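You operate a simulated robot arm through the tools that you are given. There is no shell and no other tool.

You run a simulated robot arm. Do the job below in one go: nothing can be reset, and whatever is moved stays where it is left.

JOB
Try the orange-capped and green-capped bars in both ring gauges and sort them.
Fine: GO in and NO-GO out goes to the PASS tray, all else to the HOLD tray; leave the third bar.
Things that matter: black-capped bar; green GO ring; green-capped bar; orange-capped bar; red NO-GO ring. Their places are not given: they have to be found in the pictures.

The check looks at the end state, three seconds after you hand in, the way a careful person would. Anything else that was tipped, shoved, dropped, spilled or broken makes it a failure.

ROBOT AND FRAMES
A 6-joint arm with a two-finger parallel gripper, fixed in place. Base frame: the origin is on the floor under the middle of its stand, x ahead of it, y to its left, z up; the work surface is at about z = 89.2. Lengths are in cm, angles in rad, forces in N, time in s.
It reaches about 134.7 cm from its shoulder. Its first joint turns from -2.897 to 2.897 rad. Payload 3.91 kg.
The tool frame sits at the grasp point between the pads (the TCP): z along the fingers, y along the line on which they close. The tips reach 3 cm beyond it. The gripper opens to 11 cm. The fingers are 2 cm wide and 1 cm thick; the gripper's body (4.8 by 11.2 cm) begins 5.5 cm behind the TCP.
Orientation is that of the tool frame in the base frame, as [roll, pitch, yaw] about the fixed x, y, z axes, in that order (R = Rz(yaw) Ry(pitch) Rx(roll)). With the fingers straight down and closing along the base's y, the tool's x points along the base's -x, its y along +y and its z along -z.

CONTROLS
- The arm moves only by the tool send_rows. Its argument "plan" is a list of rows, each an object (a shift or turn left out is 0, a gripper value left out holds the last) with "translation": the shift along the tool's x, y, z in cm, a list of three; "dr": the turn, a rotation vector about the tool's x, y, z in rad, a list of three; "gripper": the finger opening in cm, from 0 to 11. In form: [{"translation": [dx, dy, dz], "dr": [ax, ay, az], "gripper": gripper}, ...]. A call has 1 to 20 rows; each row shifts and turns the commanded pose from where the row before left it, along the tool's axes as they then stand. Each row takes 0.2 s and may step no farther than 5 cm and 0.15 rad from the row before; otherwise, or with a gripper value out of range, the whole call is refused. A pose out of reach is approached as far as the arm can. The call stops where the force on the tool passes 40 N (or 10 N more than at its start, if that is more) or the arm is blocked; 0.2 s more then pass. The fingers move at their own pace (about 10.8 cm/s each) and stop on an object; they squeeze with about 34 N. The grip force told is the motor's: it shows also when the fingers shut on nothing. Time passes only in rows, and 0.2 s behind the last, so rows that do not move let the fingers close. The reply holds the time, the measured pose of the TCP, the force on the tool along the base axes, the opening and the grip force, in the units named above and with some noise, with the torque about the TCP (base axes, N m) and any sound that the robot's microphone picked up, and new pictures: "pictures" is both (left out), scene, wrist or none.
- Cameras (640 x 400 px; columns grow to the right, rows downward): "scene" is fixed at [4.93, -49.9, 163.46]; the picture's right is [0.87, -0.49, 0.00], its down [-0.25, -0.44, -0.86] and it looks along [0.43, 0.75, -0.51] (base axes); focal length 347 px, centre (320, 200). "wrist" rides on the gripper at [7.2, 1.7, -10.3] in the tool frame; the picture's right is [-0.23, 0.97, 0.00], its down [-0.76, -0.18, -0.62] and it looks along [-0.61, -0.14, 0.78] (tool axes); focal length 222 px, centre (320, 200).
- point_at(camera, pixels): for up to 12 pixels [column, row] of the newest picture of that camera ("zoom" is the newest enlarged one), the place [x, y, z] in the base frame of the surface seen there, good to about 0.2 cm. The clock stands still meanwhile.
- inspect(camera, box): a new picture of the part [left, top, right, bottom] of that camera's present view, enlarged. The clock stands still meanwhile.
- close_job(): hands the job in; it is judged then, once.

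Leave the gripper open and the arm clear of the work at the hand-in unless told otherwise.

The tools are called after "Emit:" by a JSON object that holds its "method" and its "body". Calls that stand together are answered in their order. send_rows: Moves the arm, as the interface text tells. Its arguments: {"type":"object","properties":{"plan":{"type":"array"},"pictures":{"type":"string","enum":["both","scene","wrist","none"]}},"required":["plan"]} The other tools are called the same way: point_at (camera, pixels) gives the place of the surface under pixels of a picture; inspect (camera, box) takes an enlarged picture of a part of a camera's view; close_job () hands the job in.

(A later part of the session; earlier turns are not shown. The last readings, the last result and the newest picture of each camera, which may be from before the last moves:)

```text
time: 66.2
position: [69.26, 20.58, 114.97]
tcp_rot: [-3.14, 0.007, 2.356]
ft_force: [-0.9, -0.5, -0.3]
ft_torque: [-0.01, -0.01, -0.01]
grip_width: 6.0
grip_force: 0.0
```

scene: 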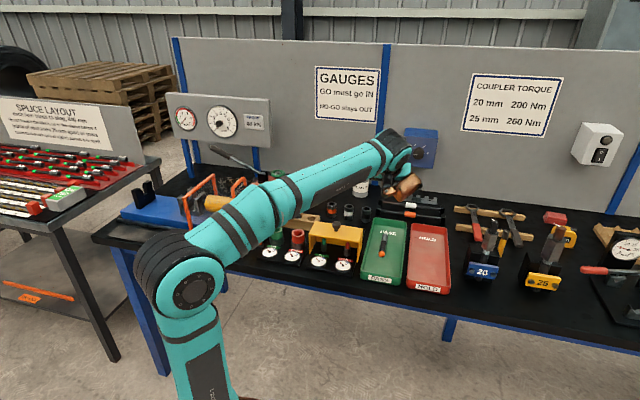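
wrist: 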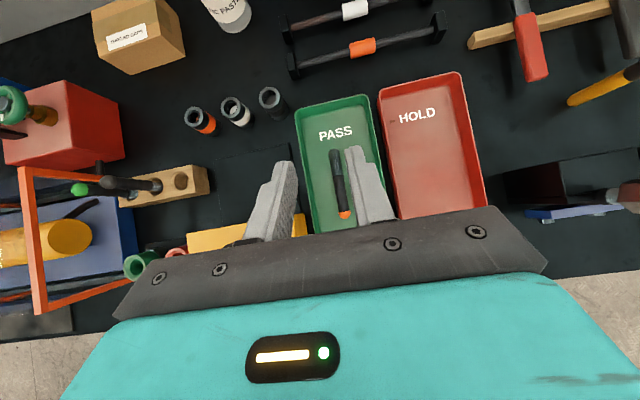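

I'm straight again (yaw 2.356). I correct the 0.007 rad lean and travel at z=115 to above the green bar, expected at (48.1, 52.7).

Emit:
{"method": "send_rows", "body": {"plan": [{"dr": [0, 0.007, 0]}, {"translation": [4.18, 0.864, 0]}, {"translation": [4.18, 0.864, 0]}, {"translation": [4.18, 0.864, 0]}, {"translation": [4.18, 0.864, 0]}, {"translation": [4.18, 0.864, 0]}, {"translation": [4.18, 0.864, 0]}, {"translation": [4.18, 0.864, 0]}, {"translation": [4.18, 0.864, 0]}, {"translation": [4.18, 0.864, 0]}, {}]}}

Emit:
{"method": "inspect", "body": {"camera": "wrist", "box": [256, 50, 384, 150]}}

```text
time: 68.6
position: [48.18, 52.74, 115.11]
tcp_rot: [-3.139, 0.001, 2.356]
ft_force: [0.5, -1.0, 0.3]
ft_torque: [0.01, 0.02, -0.03]
grip_width: 6.01
grip_force: 0.1
```

scene: 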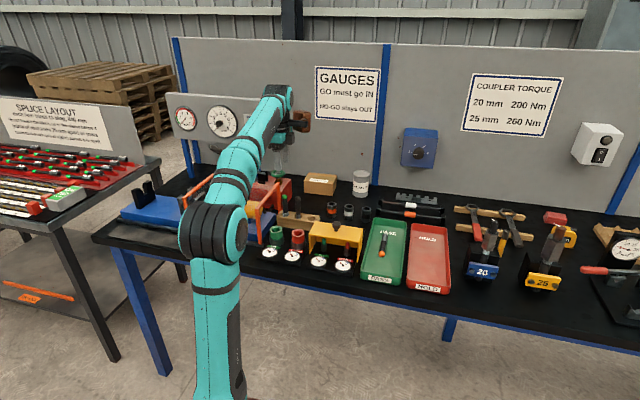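
wrist: 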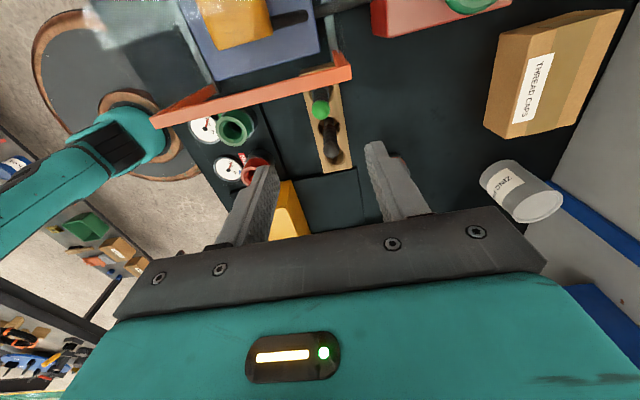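

```text
4.00 times, centred on (320, 100) of wrist
```

zoom: 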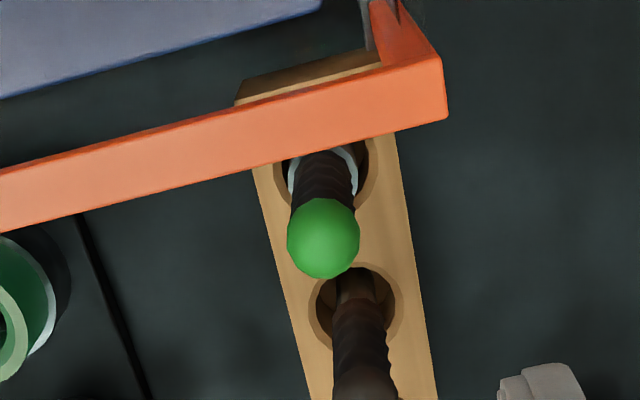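

The green cap at wrist (321,109.5) matches the TCP axis. I shift (+0.05, +0.07) and go down to z≈105 for a check.

Emit:
{"method": "send_rows", "body": {"plan": [{"translation": [0.05, 0.07, 2.5]}, {"translation": [0, 0, 2.5]}, {"translation": [0, 0, 2.5]}, {"translation": [0, 0, 2.0]}, {}]}}

Emit:
{"method": "inspect", "body": {"camera": "wrist", "box": [256, 80, 384, 180]}}

Emit:
{"method": "inspect", "body": {"camera": "scene", "box": [244, 150, 324, 220]}}

```text
time: 69.8
position: [48.25, 52.55, 105.42]
tcp_rot: [-3.139, 0.0, 2.354]
ft_force: [0.1, -0.2, -0.3]
ft_torque: [0.02, 0.0, -0.05]
grip_width: 6.0
grip_force: 0.1
```

scene: 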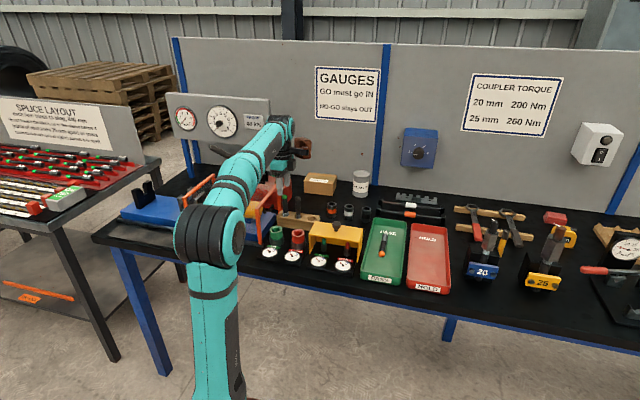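
wrist: 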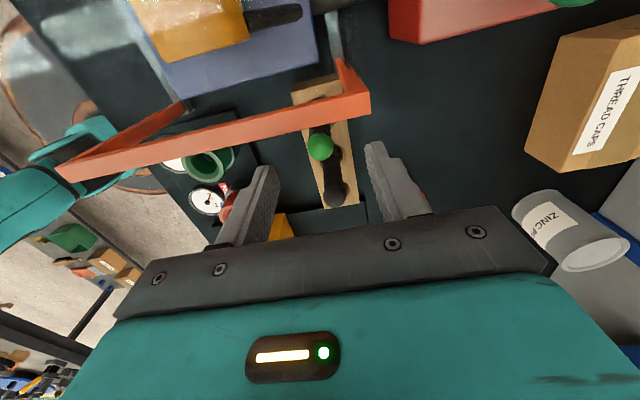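

```text
4.00 times, centred on (320, 130) of wrist
```

zoom: 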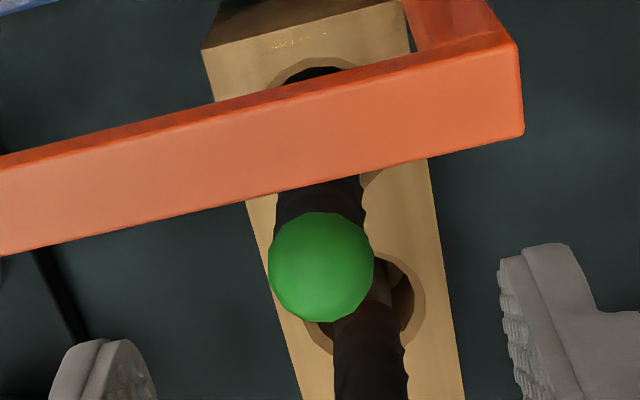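

```text
5.71 times, centred on (284, 185) of scene
```

zoom: 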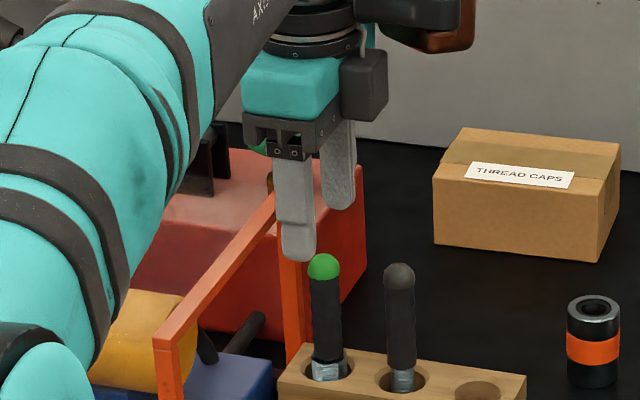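

The cap is slightly toward +tool x (about 0.15 cm). I correct and descend to z≈99.45 for the grasp.

Emit:
{"method": "send_rows", "body": {"plan": [{"translation": [0.13, 0, 1.5]}, {"translation": [0, 0, 1.5]}, {"translation": [0, 0, 1.5]}, {"translation": [0, 0, 1.45]}, {}]}}

Emit:
{"method": "inspect", "body": {"camera": "wrist", "box": [240, 120, 400, 240]}}

Emit:
{"method": "inspect", "body": {"camera": "scene", "box": [244, 160, 324, 220]}}

```text
time: 71.0
position: [48.1, 52.72, 99.57]
tcp_rot: [-3.14, -0.001, 2.356]
ft_force: [0.0, -0.6, -0.1]
ft_torque: [-0.05, 0.01, -0.03]
grip_width: 5.99
grip_force: 0.1
```

scene: 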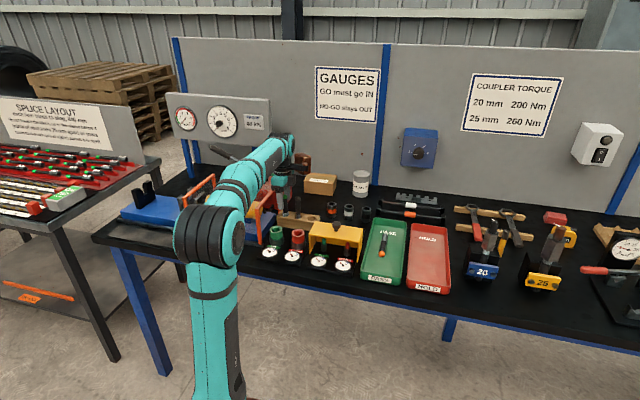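
wrist: 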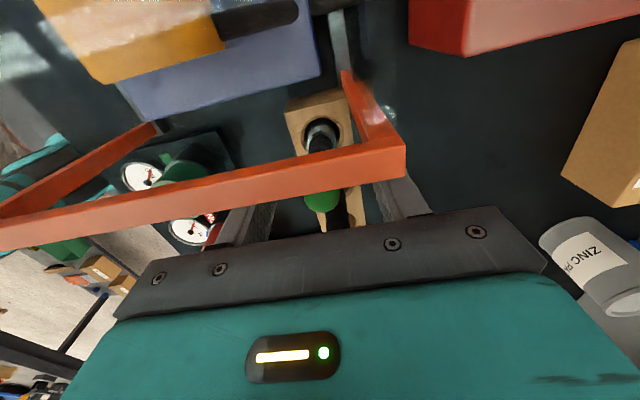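

```text
3.33 times, centred on (320, 180) of wrist
```

zoom: 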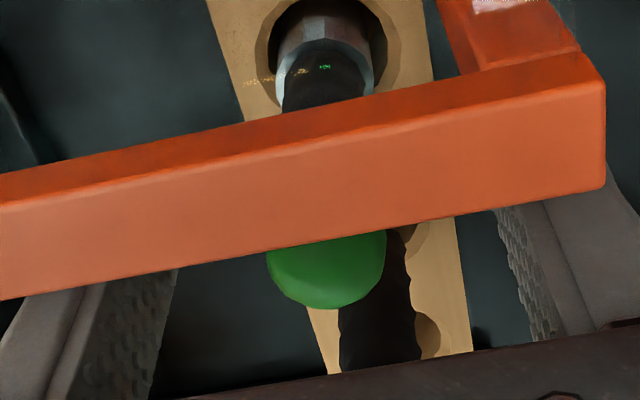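

```text
6.67 times, centred on (284, 190) of scene
```

zoom: 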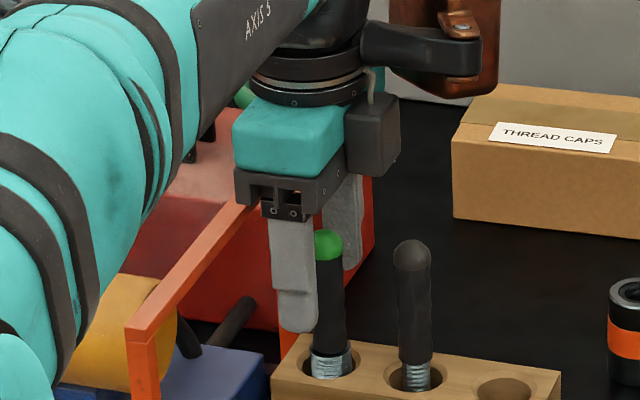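

There's no contact and the bar stands between the fingers. I close on it.

Emit:
{"method": "send_rows", "body": {"plan": [{"gripper": 3}, {"gripper": 2}, {"gripper": 0.5}, {}, {}], "pictures": "none"}}

Emit:
{"method": "inspect", "body": {"camera": "scene", "box": [244, 160, 324, 220]}}

```text
time: 72.2
position: [48.21, 52.74, 99.62]
tcp_rot: [-3.141, 0.0, 2.357]
ft_force: [-0.3, -0.1, 0.4]
ft_torque: [0.01, -0.04, 0.01]
grip_width: 1.99
grip_force: 33.8
```

```text
6.67 times, centred on (284, 190) of scene
```

zoom: 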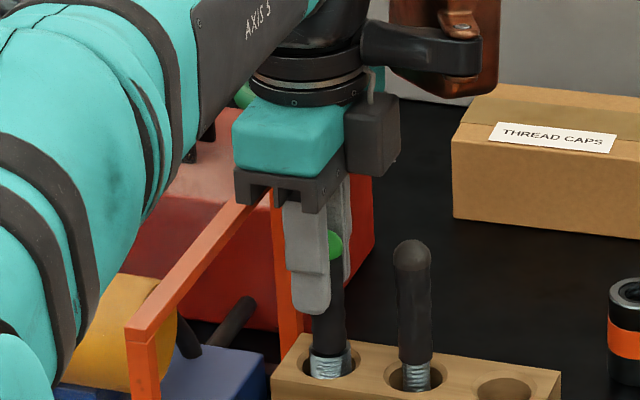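

The grip is firm (1.99 cm, 33.8 N). I lift straight up 12.5 cm.

Emit:
{"method": "send_rows", "body": {"plan": [{"translation": [0, 0, -0.7]}, {"translation": [0, 0, -1.3]}, {"translation": [0, 0, -2.0]}, {"translation": [0, 0, -2.5]}, {"translation": [0, 0, -3.0]}, {"translation": [0, 0, -3.0]}, {}]}}

Emit:
{"method": "inspect", "body": {"camera": "scene", "box": [244, 140, 324, 200]}}

Emit:
{"method": "inspect", "body": {"camera": "wrist", "box": [270, 90, 370, 240]}}

```text
time: 73.8
position: [48.24, 52.46, 112.05]
tcp_rot: [-3.14, 0.001, 2.354]
ft_force: [0.7, -0.5, -2.6]
ft_torque: [-0.05, 0.06, -0.01]
grip_width: 2.01
grip_force: 34.0
```

scene: 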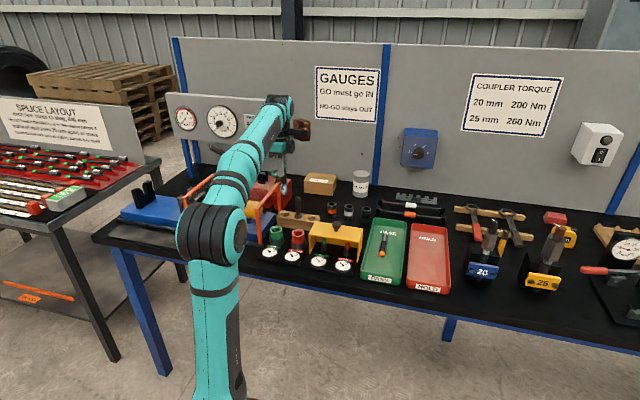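
wrist: 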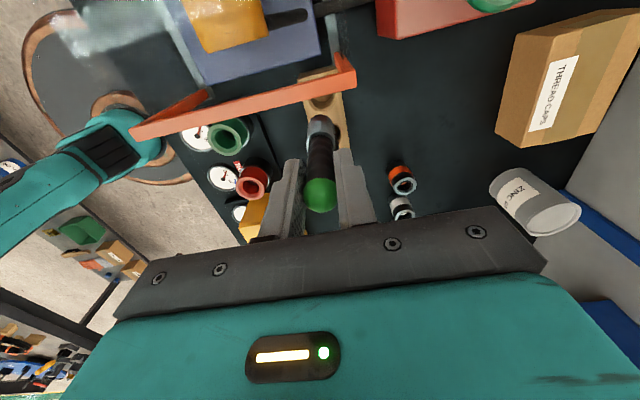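

```text
6.67 times, centred on (284, 170) of scene
```

zoom: 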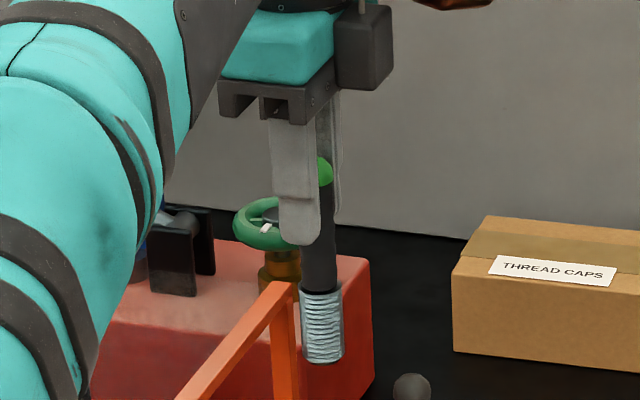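

```text
2.67 times, centred on (320, 165) of wrist
```

zoom: 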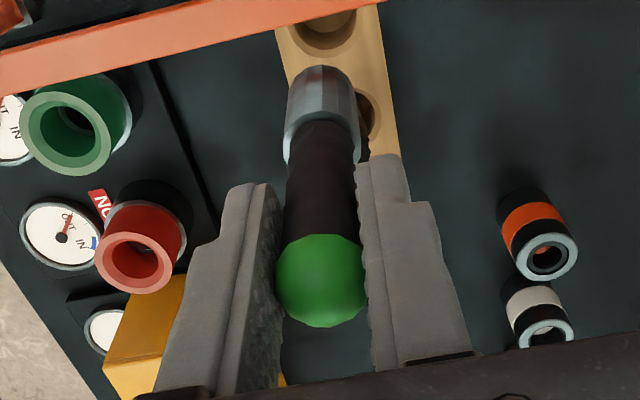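

The green bar's threaded end looks thicker than its handle (~2.2–2.3 cm). I carry it along -tool y to above the GO ring at the aligned TCP spot (39.65, 42.27), staying clear of the orange frame.

Emit:
{"method": "send_rows", "body": {"plan": [{"translation": [-0.226, -2.656, 0]}, {"translation": [-0.226, -2.656, 0]}, {"translation": [-0.226, -2.656, 0]}, {"translation": [-0.226, -2.656, 0]}, {"translation": [-0.226, -2.656, 0]}, {"translation": [0, 0, 1.5]}, {"translation": [0, 0, 1.5]}, {"translation": [0, 0, 1.5]}, {}, {}]}}

Emit:
{"method": "inspect", "body": {"camera": "scene", "box": [244, 200, 308, 240]}}

Emit:
{"method": "inspect", "body": {"camera": "wrist", "box": [288, 80, 352, 130]}}

```text
time: 76.0
position: [39.55, 42.42, 107.5]
tcp_rot: [-3.14, 0.0, 2.355]
ft_force: [0.2, -0.1, -2.9]
ft_torque: [-0.01, 0.03, 0.05]
grip_width: 2.01
grip_force: 34.0
```

scene: 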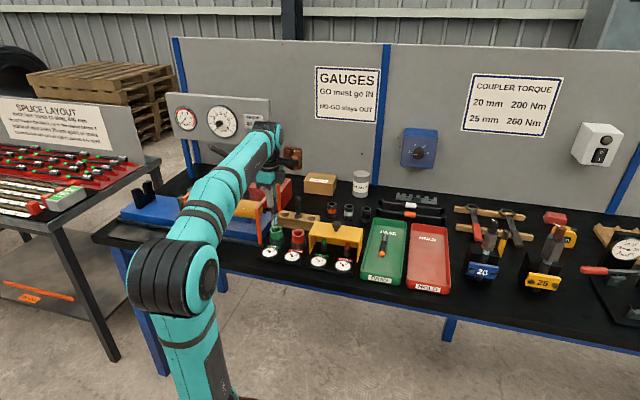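
wrist: 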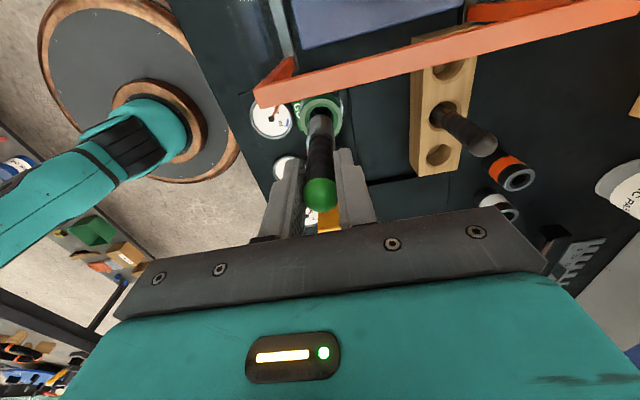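

```text
10.00 times, centred on (276, 220) of scene
```

zoom: 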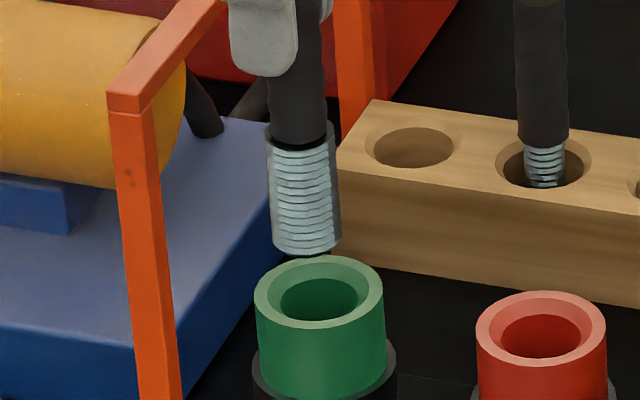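

```text
8.00 times, centred on (320, 105) of wrist
```

zoom: 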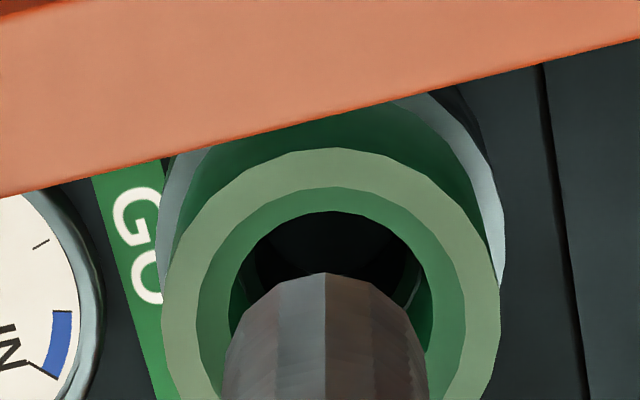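

The green thread is ~2.4 cm against a mouth of ~2.65 cm. The bar is off by about -0.26 along tool x and +0.0 along y. I correct and lower until the tip is just above the mouth.

Emit:
{"method": "send_rows", "body": {"plan": [{"translation": [-0.26, 0, 0]}, {"translation": [0, 0, 0.7]}, {"translation": [0, 0, 0.7]}, {}, {}], "pictures": "none"}}

Emit:
{"method": "inspect", "body": {"camera": "scene", "box": [252, 208, 300, 238]}}

Emit:
{"method": "inspect", "body": {"camera": "wrist", "box": [288, 85, 352, 135]}}

```text
time: 77.2
position: [39.65, 42.3, 106.2]
tcp_rot: [-3.14, 0.0, 2.358]
ft_force: [0.2, 0.0, -3.2]
ft_torque: [-0.01, 0.01, -0.03]
grip_width: 1.99
grip_force: 33.9
```

```text
13.33 times, centred on (276, 223) of scene
```

zoom: 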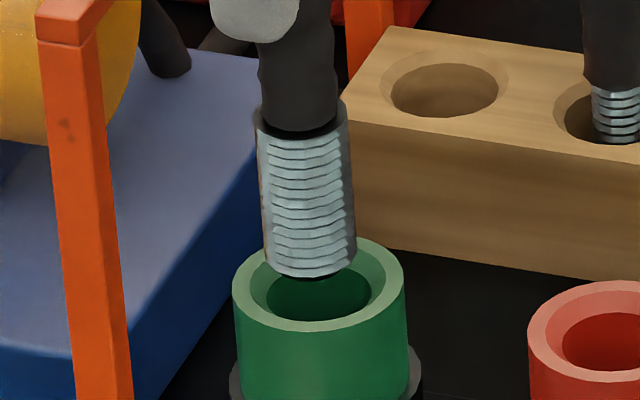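

```text
8.00 times, centred on (320, 110) of wrist
```

zoom: 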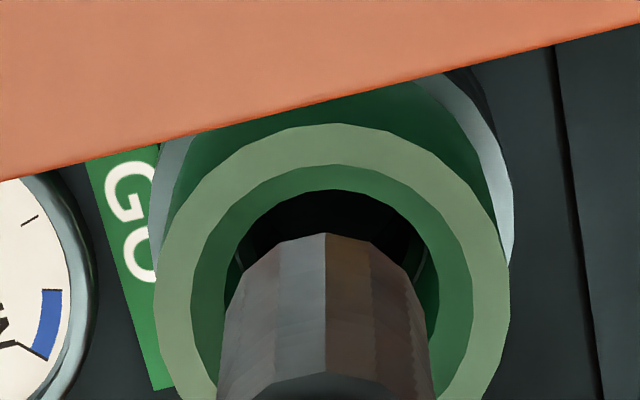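

A small further correction of (-0.15, +0.04) is needed. Then I lower slowly into the mouth.

Emit:
{"method": "send_rows", "body": {"plan": [{"translation": [-0.15, 0.04, 0]}, {"translation": [0, 0, 0.5]}, {"translation": [0, 0, 0.4]}, {"translation": [0, 0, 0.3]}, {}], "pictures": "none"}}

Emit:
{"method": "send_rows", "body": {"plan": [{"translation": [0, 0, 0.2]}, {"translation": [0, 0, 0.2]}, {}], "pictures": "none"}}

Emit:
{"method": "inspect", "body": {"camera": "scene", "box": [252, 208, 300, 238]}}

Emit:
{"method": "inspect", "body": {"camera": "wrist", "box": [288, 90, 352, 140]}}

```text
time: 78.4
position: [39.82, 42.17, 104.94]
tcp_rot: [-3.14, 0.001, 2.357]
ft_force: [1.1, -0.7, -3.2]
ft_torque: [0.01, 0.02, 0.0]
grip_width: 1.99
grip_force: 34.2
```

```text
time: 79.2
position: [39.83, 42.17, 104.55]
tcp_rot: [-3.14, 0.001, 2.356]
ft_force: [0.0, 0.8, -2.6]
ft_torque: [0.01, -0.02, -0.01]
grip_width: 1.98
grip_force: 34.0
```

```text
13.33 times, centred on (276, 223) of scene
```

zoom: 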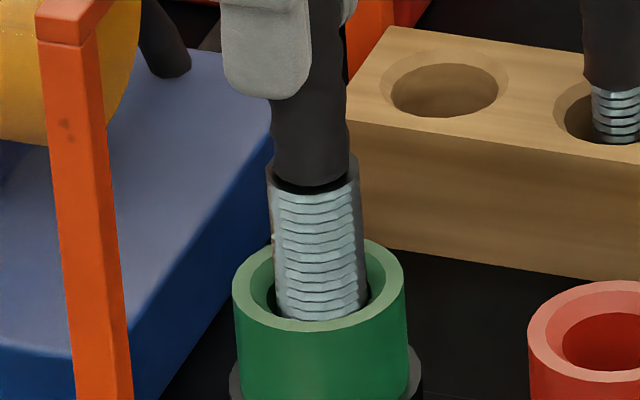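

```text
8.00 times, centred on (320, 115) of wrist
```

zoom: 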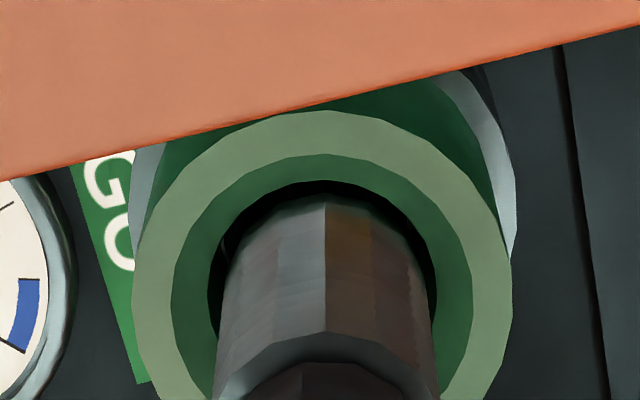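

Centred in the GO mouth, no force. I continue down in small steps.

Emit:
{"method": "send_rows", "body": {"plan": [{"translation": [0.02, -0.04, 0.3]}, {"translation": [0, 0, 0.3]}, {"translation": [0, 0, 0.3]}, {"translation": [0, 0, 0.3]}, {}], "pictures": "none"}}

Emit:
{"method": "send_rows", "body": {"plan": [{"translation": [0, 0, 0.2]}, {"translation": [0, 0, 0.2]}, {}], "pictures": "none"}}

```text
time: 80.4
position: [39.81, 42.23, 103.25]
tcp_rot: [-3.14, 0.0, 2.356]
ft_force: [0.7, 1.0, -2.1]
ft_torque: [0.05, 0.02, -0.03]
grip_width: 2.0
grip_force: 34.1
```

```text
time: 81.2
position: [39.85, 42.17, 102.87]
tcp_rot: [-3.141, 0.001, 2.357]
ft_force: [0.4, -0.6, -2.0]
ft_torque: [0.02, -0.01, 0.0]
grip_width: 2.01
grip_force: 34.0
```

Emit:
{"method": "send_rows", "body": {"plan": [{"translation": [0, 0, 0.15]}, {"translation": [0, 0, 0.1]}, {}], "pictures": "none"}}

Emit:
{"method": "send_rows", "body": {"plan": [{"translation": [0, 0, 0.1]}, {}], "pictures": "none"}}

Emit:
{"method": "inspect", "body": {"camera": "scene", "box": [244, 210, 324, 260]}}

```text
time: 82.0
position: [39.84, 42.37, 102.7]
tcp_rot: [-3.141, 0.0, 2.356]
ft_force: [1.2, 0.8, -2.9]
ft_torque: [0.02, 0.04, -0.01]
grip_width: 2.03
grip_force: 34.1
```

```text
time: 82.6
position: [39.73, 42.31, 102.49]
tcp_rot: [-3.14, 0.001, 2.356]
ft_force: [-0.1, -0.6, -2.1]
ft_torque: [-0.03, 0.03, -0.02]
grip_width: 2.01
grip_force: 33.3
```

```text
8.00 times, centred on (284, 235) of scene
```

zoom: 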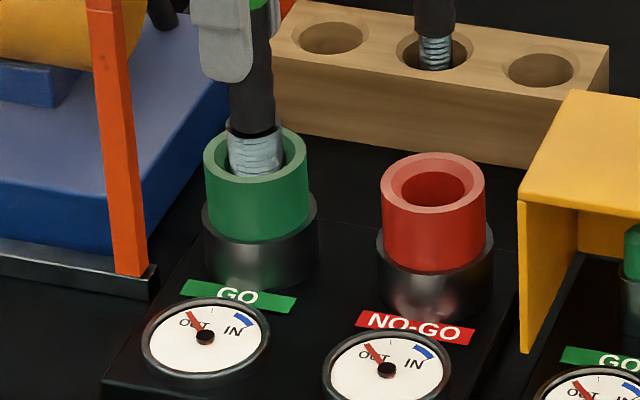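

The GO dial still reads OUT and nothing has touched yet (tip ≈ 92.2). I continue in 0.1 cm steps.

Emit:
{"method": "send_rows", "body": {"plan": [{"translation": [0, 0, 0.1]}, {"translation": [0, 0, 0.1]}, {}], "pictures": "none"}}

Emit:
{"method": "send_rows", "body": {"plan": [{"translation": [0, 0, 0.1]}, {}], "pictures": "none"}}

```text
time: 83.4
position: [39.74, 42.19, 102.43]
tcp_rot: [3.141, 0.0, 2.354]
ft_force: [1.3, -0.8, 9.4]
ft_torque: [-0.01, -0.16, -0.01]
grip_width: 2.02
grip_force: 34.2
```

```text
time: 84.0
position: [39.76, 42.22, 102.34]
tcp_rot: [3.141, -0.001, 2.355]
ft_force: [3.0, -1.0, 27.9]
ft_torque: [0.02, -0.29, -0.03]
grip_width: 2.02
grip_force: 34.0
```

Contact at tip ≈ 92.1 with 30 N, almost centred (side force about 3 N toward -tool x). I nudge -0.04 in x and press again, then dither.

Emit:
{"method": "send_rows", "body": {"plan": [{"translation": [-0.04, 0.02, 0]}, {}], "pictures": "none"}}

Emit:
{"method": "send_rows", "body": {"plan": [{"translation": [0, 0, -0.05]}, {"translation": [0.05, 0, 0]}, {"translation": [0, 0.05, 0]}, {"translation": [-0.05, 0, 0]}, {"translation": [-0.05, 0, 0]}, {"translation": [0, -0.05, 0]}, {"translation": [0, -0.05, 0]}, {"translation": [0.05, 0, 0]}, {"translation": [0.05, 0, 0]}, {"translation": [-0.05, 0.05, 0]}, {"translation": [0, 0, 0.05]}, {}], "pictures": "none"}}

Emit:
{"method": "inspect", "body": {"camera": "scene", "box": [244, 210, 324, 260]}}

```text
time: 84.6
position: [39.79, 42.31, 102.32]
tcp_rot: [-3.141, -0.001, 2.357]
ft_force: [0.3, 1.7, 28.8]
ft_torque: [0.16, -0.11, 0.02]
grip_width: 2.02
grip_force: 34.0
```

```text
time: 87.2
position: [39.82, 42.23, 102.38]
tcp_rot: [3.141, 0.0, 2.356]
ft_force: [-3.6, 1.9, 6.3]
ft_torque: [0.15, 0.28, -0.01]
grip_width: 2.0
grip_force: 33.4
```

```text
8.00 times, centred on (284, 235) of scene
```

zoom: 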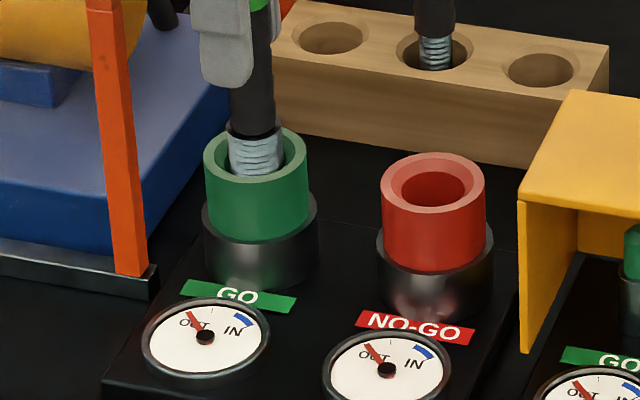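

The force dropped to about 9 N after the dither. It may have settled or slipped, so I press a little more to find out.

Emit:
{"method": "send_rows", "body": {"plan": [{"translation": [0.02, -0.02, 0.08]}, {}], "pictures": "none"}}

Emit:
{"method": "send_rows", "body": {"plan": [{"translation": [0, 0, 0.06]}, {}], "pictures": "none"}}

Emit:
{"method": "inspect", "body": {"camera": "scene", "box": [252, 208, 300, 238]}}

```text
time: 87.8
position: [39.75, 42.27, 102.23]
tcp_rot: [3.141, 0.0, 2.358]
ft_force: [-5.4, 6.8, 18.5]
ft_torque: [0.51, 0.35, -0.02]
grip_width: 1.98
grip_force: 34.1
```

```text
time: 88.4
position: [39.83, 42.27, 102.11]
tcp_rot: [3.141, 0.0, 2.354]
ft_force: [-1.5, 4.3, 26.8]
ft_torque: [0.23, 0.0, 0.04]
grip_width: 2.02
grip_force: 34.1
```

```text
13.33 times, centred on (276, 223) of scene
```

zoom: 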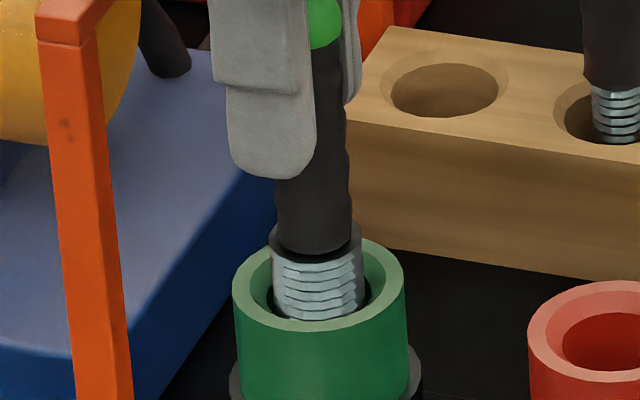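

The thread's exposed length has not changed, so the green bar is blocked at the GO bore (thread ~2.4 cm, bore ~2.1 cm) and the dial stays OUT. I withdraw and shift 8.05 cm along the row to the NO-GO ring for its trial.

Emit:
{"method": "send_rows", "body": {"plan": [{"translation": [0, 0, -0.3]}, {"translation": [0, 0, -0.7]}, {"translation": [0, 0, -1.0]}, {"translation": [0, 0, -1.2]}, {"translation": [0, 0, -1.2]}, {"translation": [0, 0, -1.0]}, {}, {"translation": [-2.0, 0.015, 0]}, {"translation": [-2.0, 0.015, 0]}, {"translation": [-2.0, 0.015, 0]}, {"translation": [-2.05, 0.015, 0]}, {}, {}]}}

Emit:
{"method": "inspect", "body": {"camera": "scene", "box": [272, 210, 320, 240]}}

Emit:
{"method": "inspect", "body": {"camera": "wrist", "box": [288, 85, 352, 135]}}

```text
time: 91.2
position: [45.61, 36.49, 107.37]
tcp_rot: [-3.14, 0.0, 2.357]
ft_force: [-0.4, 0.6, -2.7]
ft_torque: [-0.01, 0.0, -0.04]
grip_width: 2.0
grip_force: 34.3
```

scene: 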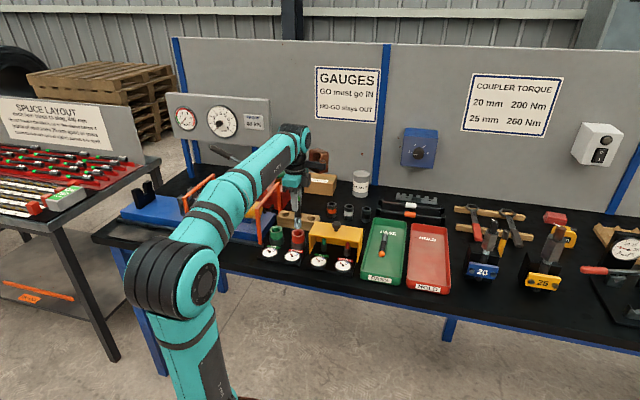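
wrist: 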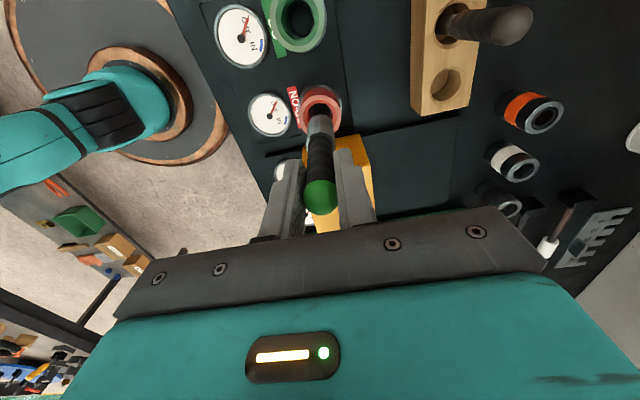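

```text
13.33 times, centred on (296, 225) of scene
```

zoom: 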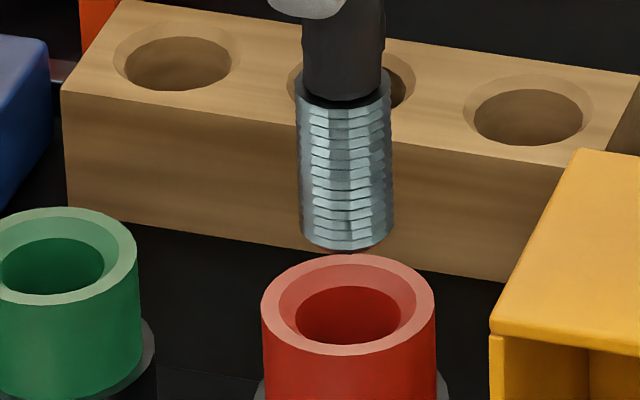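

```text
8.00 times, centred on (320, 110) of wrist
```

zoom: 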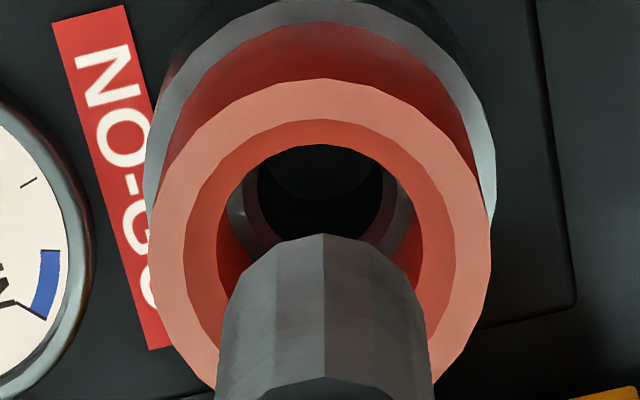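

Alignment with the NO-GO ring is within 0.06 cm. I shift -0.06 in y and lower into the mouth.

Emit:
{"method": "send_rows", "body": {"plan": [{"translation": [0, -0.06, 0.7]}, {"translation": [0, 0, 0.7]}, {"translation": [0, 0, 0.6]}, {"translation": [0, 0, 0.4]}, {}], "pictures": "none"}}

Emit:
{"method": "send_rows", "body": {"plan": [{"translation": [0, 0, 0.3]}, {"translation": [0, 0, 0.3]}, {}], "pictures": "none"}}

Emit:
{"method": "inspect", "body": {"camera": "scene", "box": [272, 210, 320, 240]}}

Emit:
{"method": "inspect", "body": {"camera": "wrist", "box": [288, 90, 352, 140]}}

```text
time: 92.4
position: [45.51, 36.51, 104.98]
tcp_rot: [-3.139, 0.001, 2.356]
ft_force: [0.2, -0.2, -2.6]
ft_torque: [0.0, 0.02, 0.0]
grip_width: 2.0
grip_force: 33.8
```

```text
time: 93.2
position: [45.49, 36.67, 104.52]
tcp_rot: [-3.139, -0.001, 2.357]
ft_force: [-0.7, 0.6, -1.7]
ft_torque: [0.0, 0.02, -0.03]
grip_width: 1.99
grip_force: 33.7
```

```text
13.33 times, centred on (296, 225) of scene
```

zoom: 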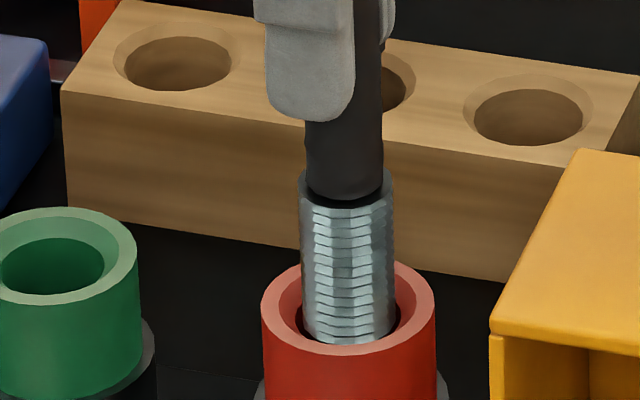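

```text
8.00 times, centred on (320, 115) of wrist
```

zoom: 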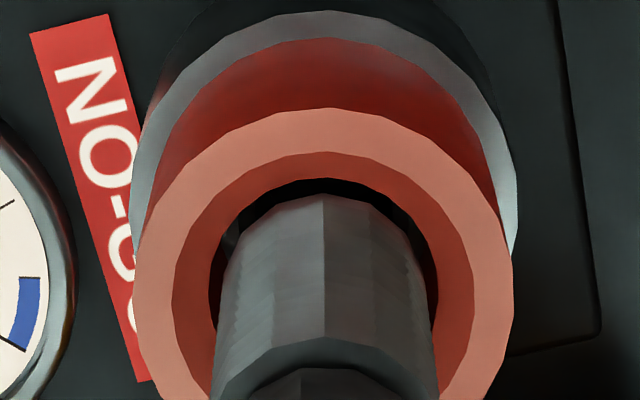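

Centred in the NO-GO mouth. I continue down gently.

Emit:
{"method": "send_rows", "body": {"plan": [{"translation": [0, 0, 0.4]}, {"translation": [0, 0, 0.4]}, {"translation": [0, 0, 0.4]}, {"translation": [0, 0, 0.4]}, {}], "pictures": "none"}}

Emit:
{"method": "send_rows", "body": {"plan": [{"translation": [0, 0, 0.2]}, {"translation": [0, 0, 0.15]}, {}], "pictures": "none"}}

Emit:
{"method": "send_rows", "body": {"plan": [{"translation": [0, 0, 0.1]}, {"translation": [0, 0, 0.1]}, {}], "pictures": "none"}}

```text
time: 94.4
position: [45.45, 36.6, 102.93]
tcp_rot: [-3.14, -0.001, 2.356]
ft_force: [-0.7, -0.9, -2.2]
ft_torque: [0.01, -0.04, -0.01]
grip_width: 2.01
grip_force: 33.3
```

```text
time: 95.2
position: [45.44, 36.61, 102.53]
tcp_rot: [-3.14, 0.0, 2.355]
ft_force: [-1.3, 0.7, -3.3]
ft_torque: [-0.01, 0.0, -0.01]
grip_width: 1.98
grip_force: 33.3
```

```text
time: 96.0
position: [45.44, 36.54, 102.31]
tcp_rot: [-3.14, 0.001, 2.354]
ft_force: [-0.4, 0.5, -1.9]
ft_torque: [0.04, -0.02, 0.0]
grip_width: 2.02
grip_force: 34.2
```

Emit:
{"method": "send_rows", "body": {"plan": [{"translation": [0, 0, 0.1]}, {"translation": [0, 0, 0.1]}, {}], "pictures": "none"}}

Emit:
{"method": "send_rows", "body": {"plan": [{"translation": [0, 0, 0.08]}, {}], "pictures": "none"}}

Emit:
{"method": "inspect", "body": {"camera": "scene", "box": [264, 215, 328, 265]}}

```text
time: 96.8
position: [45.37, 36.53, 102.31]
tcp_rot: [3.14, -0.001, 2.355]
ft_force: [0.2, 3.7, 16.0]
ft_torque: [0.24, -0.23, 0.02]
grip_width: 2.01
grip_force: 33.4
```

```text
time: 97.4
position: [45.45, 36.57, 102.31]
tcp_rot: [3.141, 0.0, 2.357]
ft_force: [3.4, 6.0, 27.8]
ft_torque: [0.32, -0.39, 0.04]
grip_width: 2.04
grip_force: 34.0
```

```text
8.00 times, centred on (296, 240) of scene
```

zoom: 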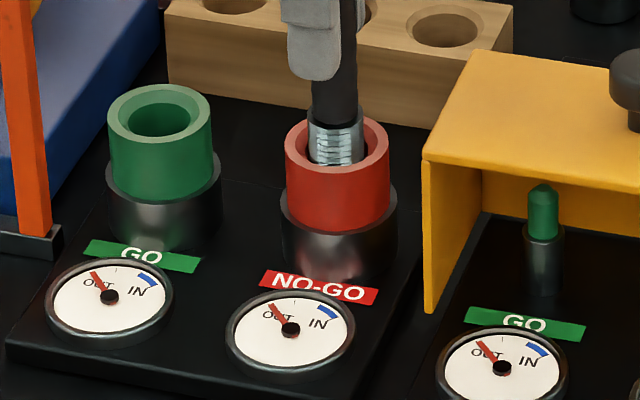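

It is blocked at the same level with 30 N, and the dial reads OUT. To rule out misalignment I nudge +0.05 in tool y (the direction of the side push) and press once more.

Emit:
{"method": "send_rows", "body": {"plan": [{"translation": [0.01, 0.05, 0]}, {}], "pictures": "none"}}

Emit:
{"method": "send_rows", "body": {"plan": [{"translation": [0, 0.03, 0.03]}, {}], "pictures": "none"}}

```text
time: 98.0
position: [45.42, 36.48, 102.15]
tcp_rot: [3.14, -0.001, 2.353]
ft_force: [1.2, 4.1, 27.9]
ft_torque: [0.09, -0.29, 0.02]
grip_width: 1.99
grip_force: 33.6
```

```text
time: 98.6
position: [45.43, 36.68, 102.12]
tcp_rot: [-3.141, 0.002, 2.356]
ft_force: [-1.1, 5.1, 26.7]
ft_torque: [0.24, -0.05, 0.03]
grip_width: 1.97
grip_force: 33.6
```

The green bar is blocked in the NO-GO as well. So it is GO out and NO-GO out, which means HOLD. I withdraw up to z≈116 and check heights near the HOLD tray, including the "20" clamp.

Emit:
{"method": "send_rows", "body": {"plan": [{"translation": [0, 0, -0.3]}, {"translation": [0, 0, -0.7]}, {"translation": [0, 0, -1.0]}, {"translation": [0, 0, -1.5]}, {"translation": [0, 0, -2.0]}, {"translation": [0, 0, -2.5]}, {"translation": [0, 0, -3.0]}, {"translation": [0, 0, -3.0]}, {}]}}

Emit:
{"method": "point_at", "body": {"camera": "scene", "pixels": [[482, 270], [468, 262], [490, 235], [491, 225], [476, 235], [470, 280], [425, 209], [440, 218], [500, 230], [456, 227]]}}

Emit:
{"method": "inspect", "body": {"camera": "scene", "box": [380, 190, 540, 300]}}

```text
time: 100.6
position: [45.56, 36.8, 116.15]
tcp_rot: [-3.14, 0.0, 2.354]
ft_force: [0.0, -0.2, -2.8]
ft_torque: [0.01, -0.01, 0.02]
grip_width: 1.99
grip_force: 34.1
```

scene: 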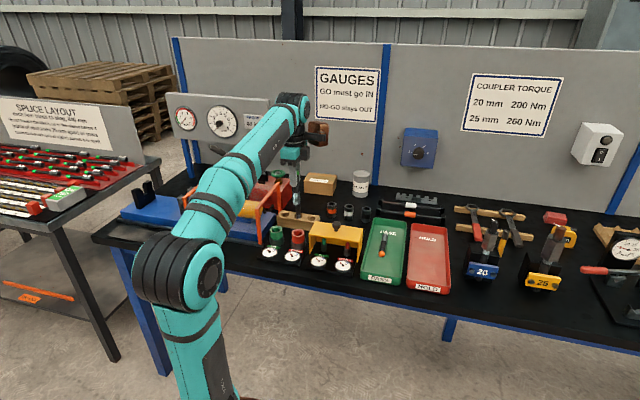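
wrist: 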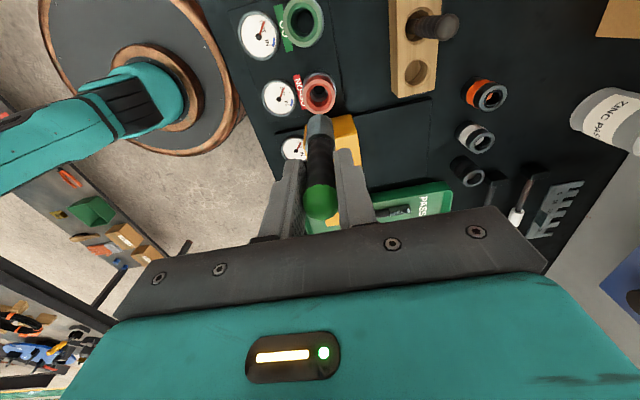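

```text
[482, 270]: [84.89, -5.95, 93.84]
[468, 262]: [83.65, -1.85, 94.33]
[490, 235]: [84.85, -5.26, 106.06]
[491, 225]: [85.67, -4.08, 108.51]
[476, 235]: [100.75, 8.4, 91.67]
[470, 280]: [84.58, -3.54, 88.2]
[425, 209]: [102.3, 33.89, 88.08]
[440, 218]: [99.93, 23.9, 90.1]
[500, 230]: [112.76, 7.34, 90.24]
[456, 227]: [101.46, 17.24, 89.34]
```

```text
3.64 times, centred on (460, 245) of scene
```

zoom: 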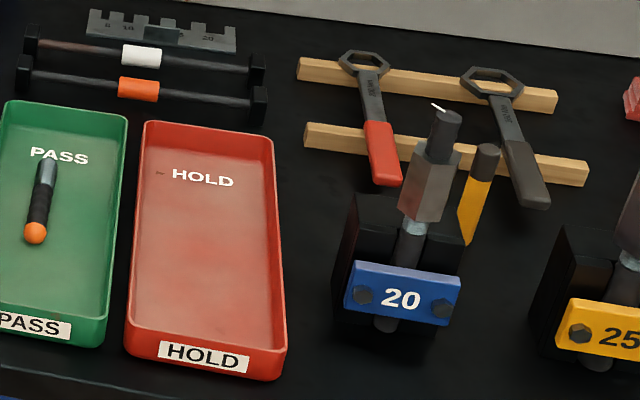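

The "20" clamp's tall tool stands at (85,-5), to the right of HOLD. The gripper's widest part stays ≥2.5 cm clear if I lay the bar on HOLD's centre line. I travel at z≈116 to above HOLD (79.35, 9.35) and turn 90° as before.

Emit:
{"method": "send_rows", "body": {"plan": [{"translation": [-4.33, 0.449, 0]}, {"translation": [-4.33, 0.449, 0]}, {"translation": [-4.33, 0.449, 0]}, {"translation": [-4.33, 0.449, 0]}, {"translation": [-4.33, 0.449, 0]}, {"translation": [-4.33, 0.449, 0]}, {"translation": [-4.33, 0.449, 0]}, {"translation": [-4.33, 0.449, 0]}, {"translation": [-4.33, 0.449, 0]}, {"translation": [-4.33, 0.449, 0]}, {}], "pictures": "none"}}

Emit:
{"method": "send_rows", "body": {"plan": [{"dr": [0, 0, 0.1428]}, {"dr": [0, 0, 0.1428]}, {"dr": [0, 0, 0.1428]}, {"dr": [0, 0, 0.1428]}, {"dr": [0, 0, 0.1428]}, {"dr": [0, 0, 0.1428]}, {"dr": [0, 0, 0.1428]}, {"dr": [0, 0, 0.1428]}, {"dr": [0, 0, 0.1428]}, {"dr": [0, 0, 0.1428]}, {"dr": [0, 0, 0.1428]}, {}]}}

```text
time: 103.0
position: [79.45, 9.22, 116.21]
tcp_rot: [-3.14, 0.0, 2.355]
ft_force: [0.6, -0.3, -2.2]
ft_torque: [0.02, 0.01, -0.02]
grip_width: 2.0
grip_force: 33.8
```

```text
time: 105.6
position: [79.33, 9.09, 116.21]
tcp_rot: [3.142, 0.004, 0.784]
ft_force: [0.3, -0.4, -1.7]
ft_torque: [0.02, -0.03, -0.01]
grip_width: 1.99
grip_force: 33.7
```

scene: 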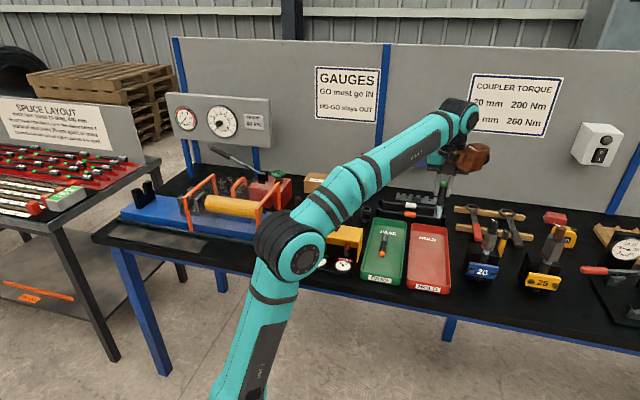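
wrist: 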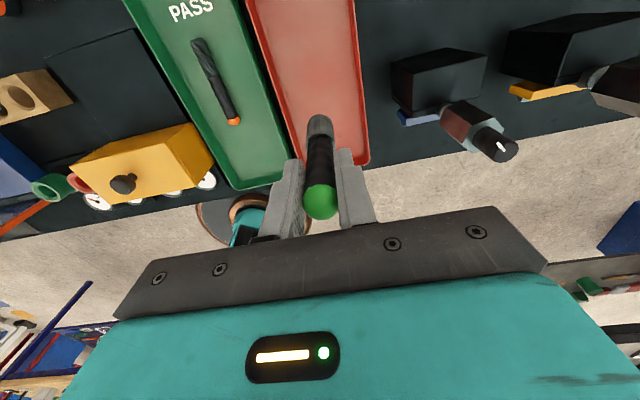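

I tilt to 40° directly (the proven safe angle) and lower to about 3 cm above contact.

Emit:
{"method": "send_rows", "body": {"plan": [{"dr": [0, 0.141, 0]}, {"dr": [0, 0.141, 0]}, {"dr": [0, 0.141, 0]}, {"dr": [0, 0.141, 0]}, {"dr": [0, 0.141, 0]}, {}, {"translation": [-2.58, 0, 3.056]}, {"translation": [-2.58, 0, 3.056]}, {"translation": [-2.58, 0, 3.056]}, {"translation": [-2.58, 0, 3.056]}, {}]}}

Emit:
{"method": "inspect", "body": {"camera": "scene", "box": [380, 170, 540, 300]}}

```text
time: 108.0
position: [79.39, 9.27, 100.11]
tcp_rot: [-3.141, -0.702, 0.786]
ft_force: [0.3, 0.7, -3.1]
ft_torque: [-0.06, 0.02, 0.02]
grip_width: 2.02
grip_force: 34.4
```

scene: 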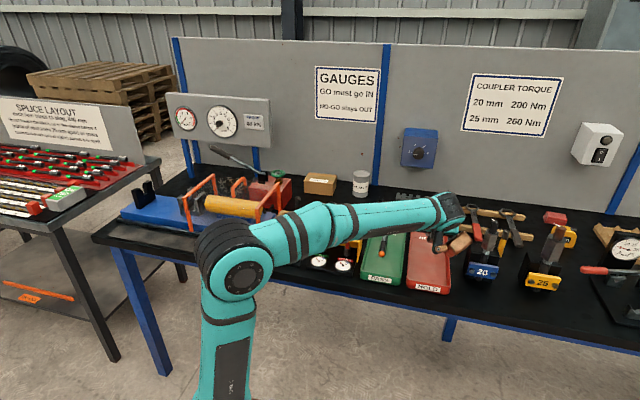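
wrist: 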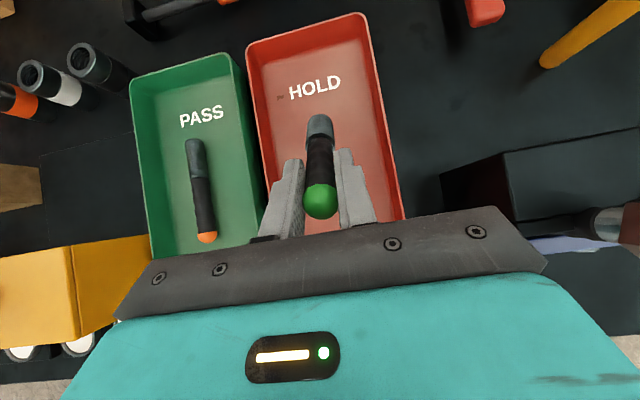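

```text
3.08 times, centred on (460, 235) of scene
```

zoom: 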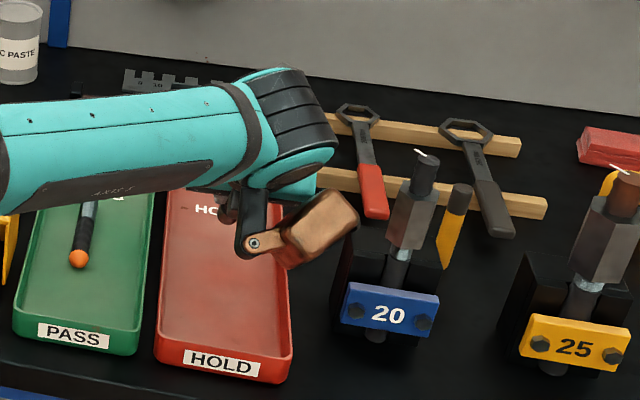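

The brown housing looks near the clamp's post in this view. I measure both before going lower.

Emit:
{"method": "point_at", "body": {"camera": "zoom", "pixels": [[352, 225], [330, 198], [345, 238], [290, 262], [320, 245], [392, 220], [390, 240], [345, 285], [335, 300], [375, 250], [250, 243], [350, 250]]}}

```text
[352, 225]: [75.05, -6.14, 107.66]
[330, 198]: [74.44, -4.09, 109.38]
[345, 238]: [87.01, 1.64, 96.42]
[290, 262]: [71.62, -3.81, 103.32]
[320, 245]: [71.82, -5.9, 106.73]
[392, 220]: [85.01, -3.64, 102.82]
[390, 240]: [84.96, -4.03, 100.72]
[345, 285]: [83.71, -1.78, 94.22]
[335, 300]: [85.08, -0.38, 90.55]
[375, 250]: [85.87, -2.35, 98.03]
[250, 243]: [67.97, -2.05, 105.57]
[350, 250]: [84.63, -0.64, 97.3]
```

The housing is ~9 cm away from the clamp, and at the end of the descent it will be ~3.5 cm above the rim. I lower to contact and let the bar pivot.

Emit:
{"method": "send_rows", "body": {"plan": [{"translation": [-0.646, 0, 0.763]}, {"translation": [-0.646, 0, 0.763]}, {"translation": [-0.323, 0, 0.382]}, {"translation": [-0.194, 0, 0.229]}, {"translation": [-0.194, 0, 0.229]}, {}], "pictures": "none"}}

Emit:
{"method": "send_rows", "body": {"plan": [{"translation": [-0.194, 0, 0.229]}, {"translation": [-0.194, 0, 0.229]}, {}], "pictures": "none"}}

Emit:
{"method": "send_rows", "body": {"plan": [{"translation": [-0.194, 0, 0.229]}, {"translation": [-0.194, 0, 0.229]}, {}], "pictures": "wrist"}}

```text
time: 109.4
position: [79.37, 9.13, 97.02]
tcp_rot: [3.14, -0.705, 0.787]
ft_force: [1.0, 1.9, 2.9]
ft_torque: [0.28, -0.28, 0.03]
grip_width: 1.99
grip_force: 33.8
```

```text
time: 110.2
position: [79.32, 9.03, 96.52]
tcp_rot: [3.139, -0.706, 0.785]
ft_force: [-7.2, -6.9, 25.3]
ft_torque: [0.52, -0.55, -0.01]
grip_width: 2.04
grip_force: 33.8
```

```text
time: 111.0
position: [79.23, 9.05, 95.68]
tcp_rot: [-3.141, -0.704, 0.785]
ft_force: [1.6, -2.3, 5.3]
ft_torque: [0.12, -0.41, -0.18]
grip_width: 2.01
grip_force: 33.7
```

wrist: 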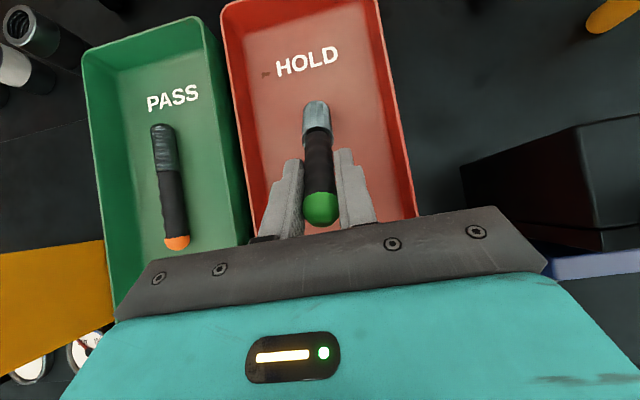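

The bar is pivoting. I continue in small steps.

Emit:
{"method": "send_rows", "body": {"plan": [{"translation": [-0.194, 0, 0.229]}, {"translation": [-0.194, 0, 0.229]}, {}], "pictures": "none"}}

Emit:
{"method": "send_rows", "body": {"plan": [{"translation": [-0.194, 0, 0.229]}, {"translation": [-0.194, 0, 0.229]}, {}], "pictures": "none"}}

Emit:
{"method": "send_rows", "body": {"plan": [{"translation": [-0.194, 0, 0.229]}, {"translation": [-0.194, 0, 0.229]}, {}], "pictures": "wrist"}}

```text
time: 111.8
position: [79.36, 9.11, 95.33]
tcp_rot: [3.141, -0.706, 0.786]
ft_force: [-5.9, -6.6, 18.5]
ft_torque: [0.53, -0.56, -0.06]
grip_width: 2.03
grip_force: 34.6
```

```text
time: 112.6
position: [79.35, 9.31, 94.6]
tcp_rot: [-3.141, -0.704, 0.786]
ft_force: [-2.1, -2.0, 11.7]
ft_torque: [0.49, -0.52, 0.01]
grip_width: 2.0
grip_force: 33.8
```

```text
time: 113.4
position: [79.25, 9.19, 94.16]
tcp_rot: [3.141, -0.705, 0.784]
ft_force: [-6.1, -1.1, 14.8]
ft_torque: [0.77, -0.5, 0.27]
grip_width: 2.06
grip_force: 33.6
```

wrist: 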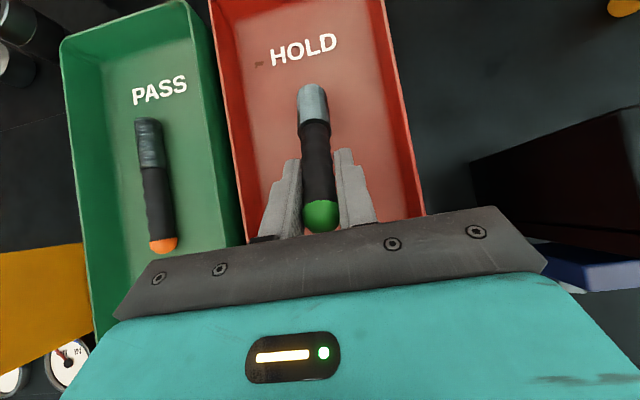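

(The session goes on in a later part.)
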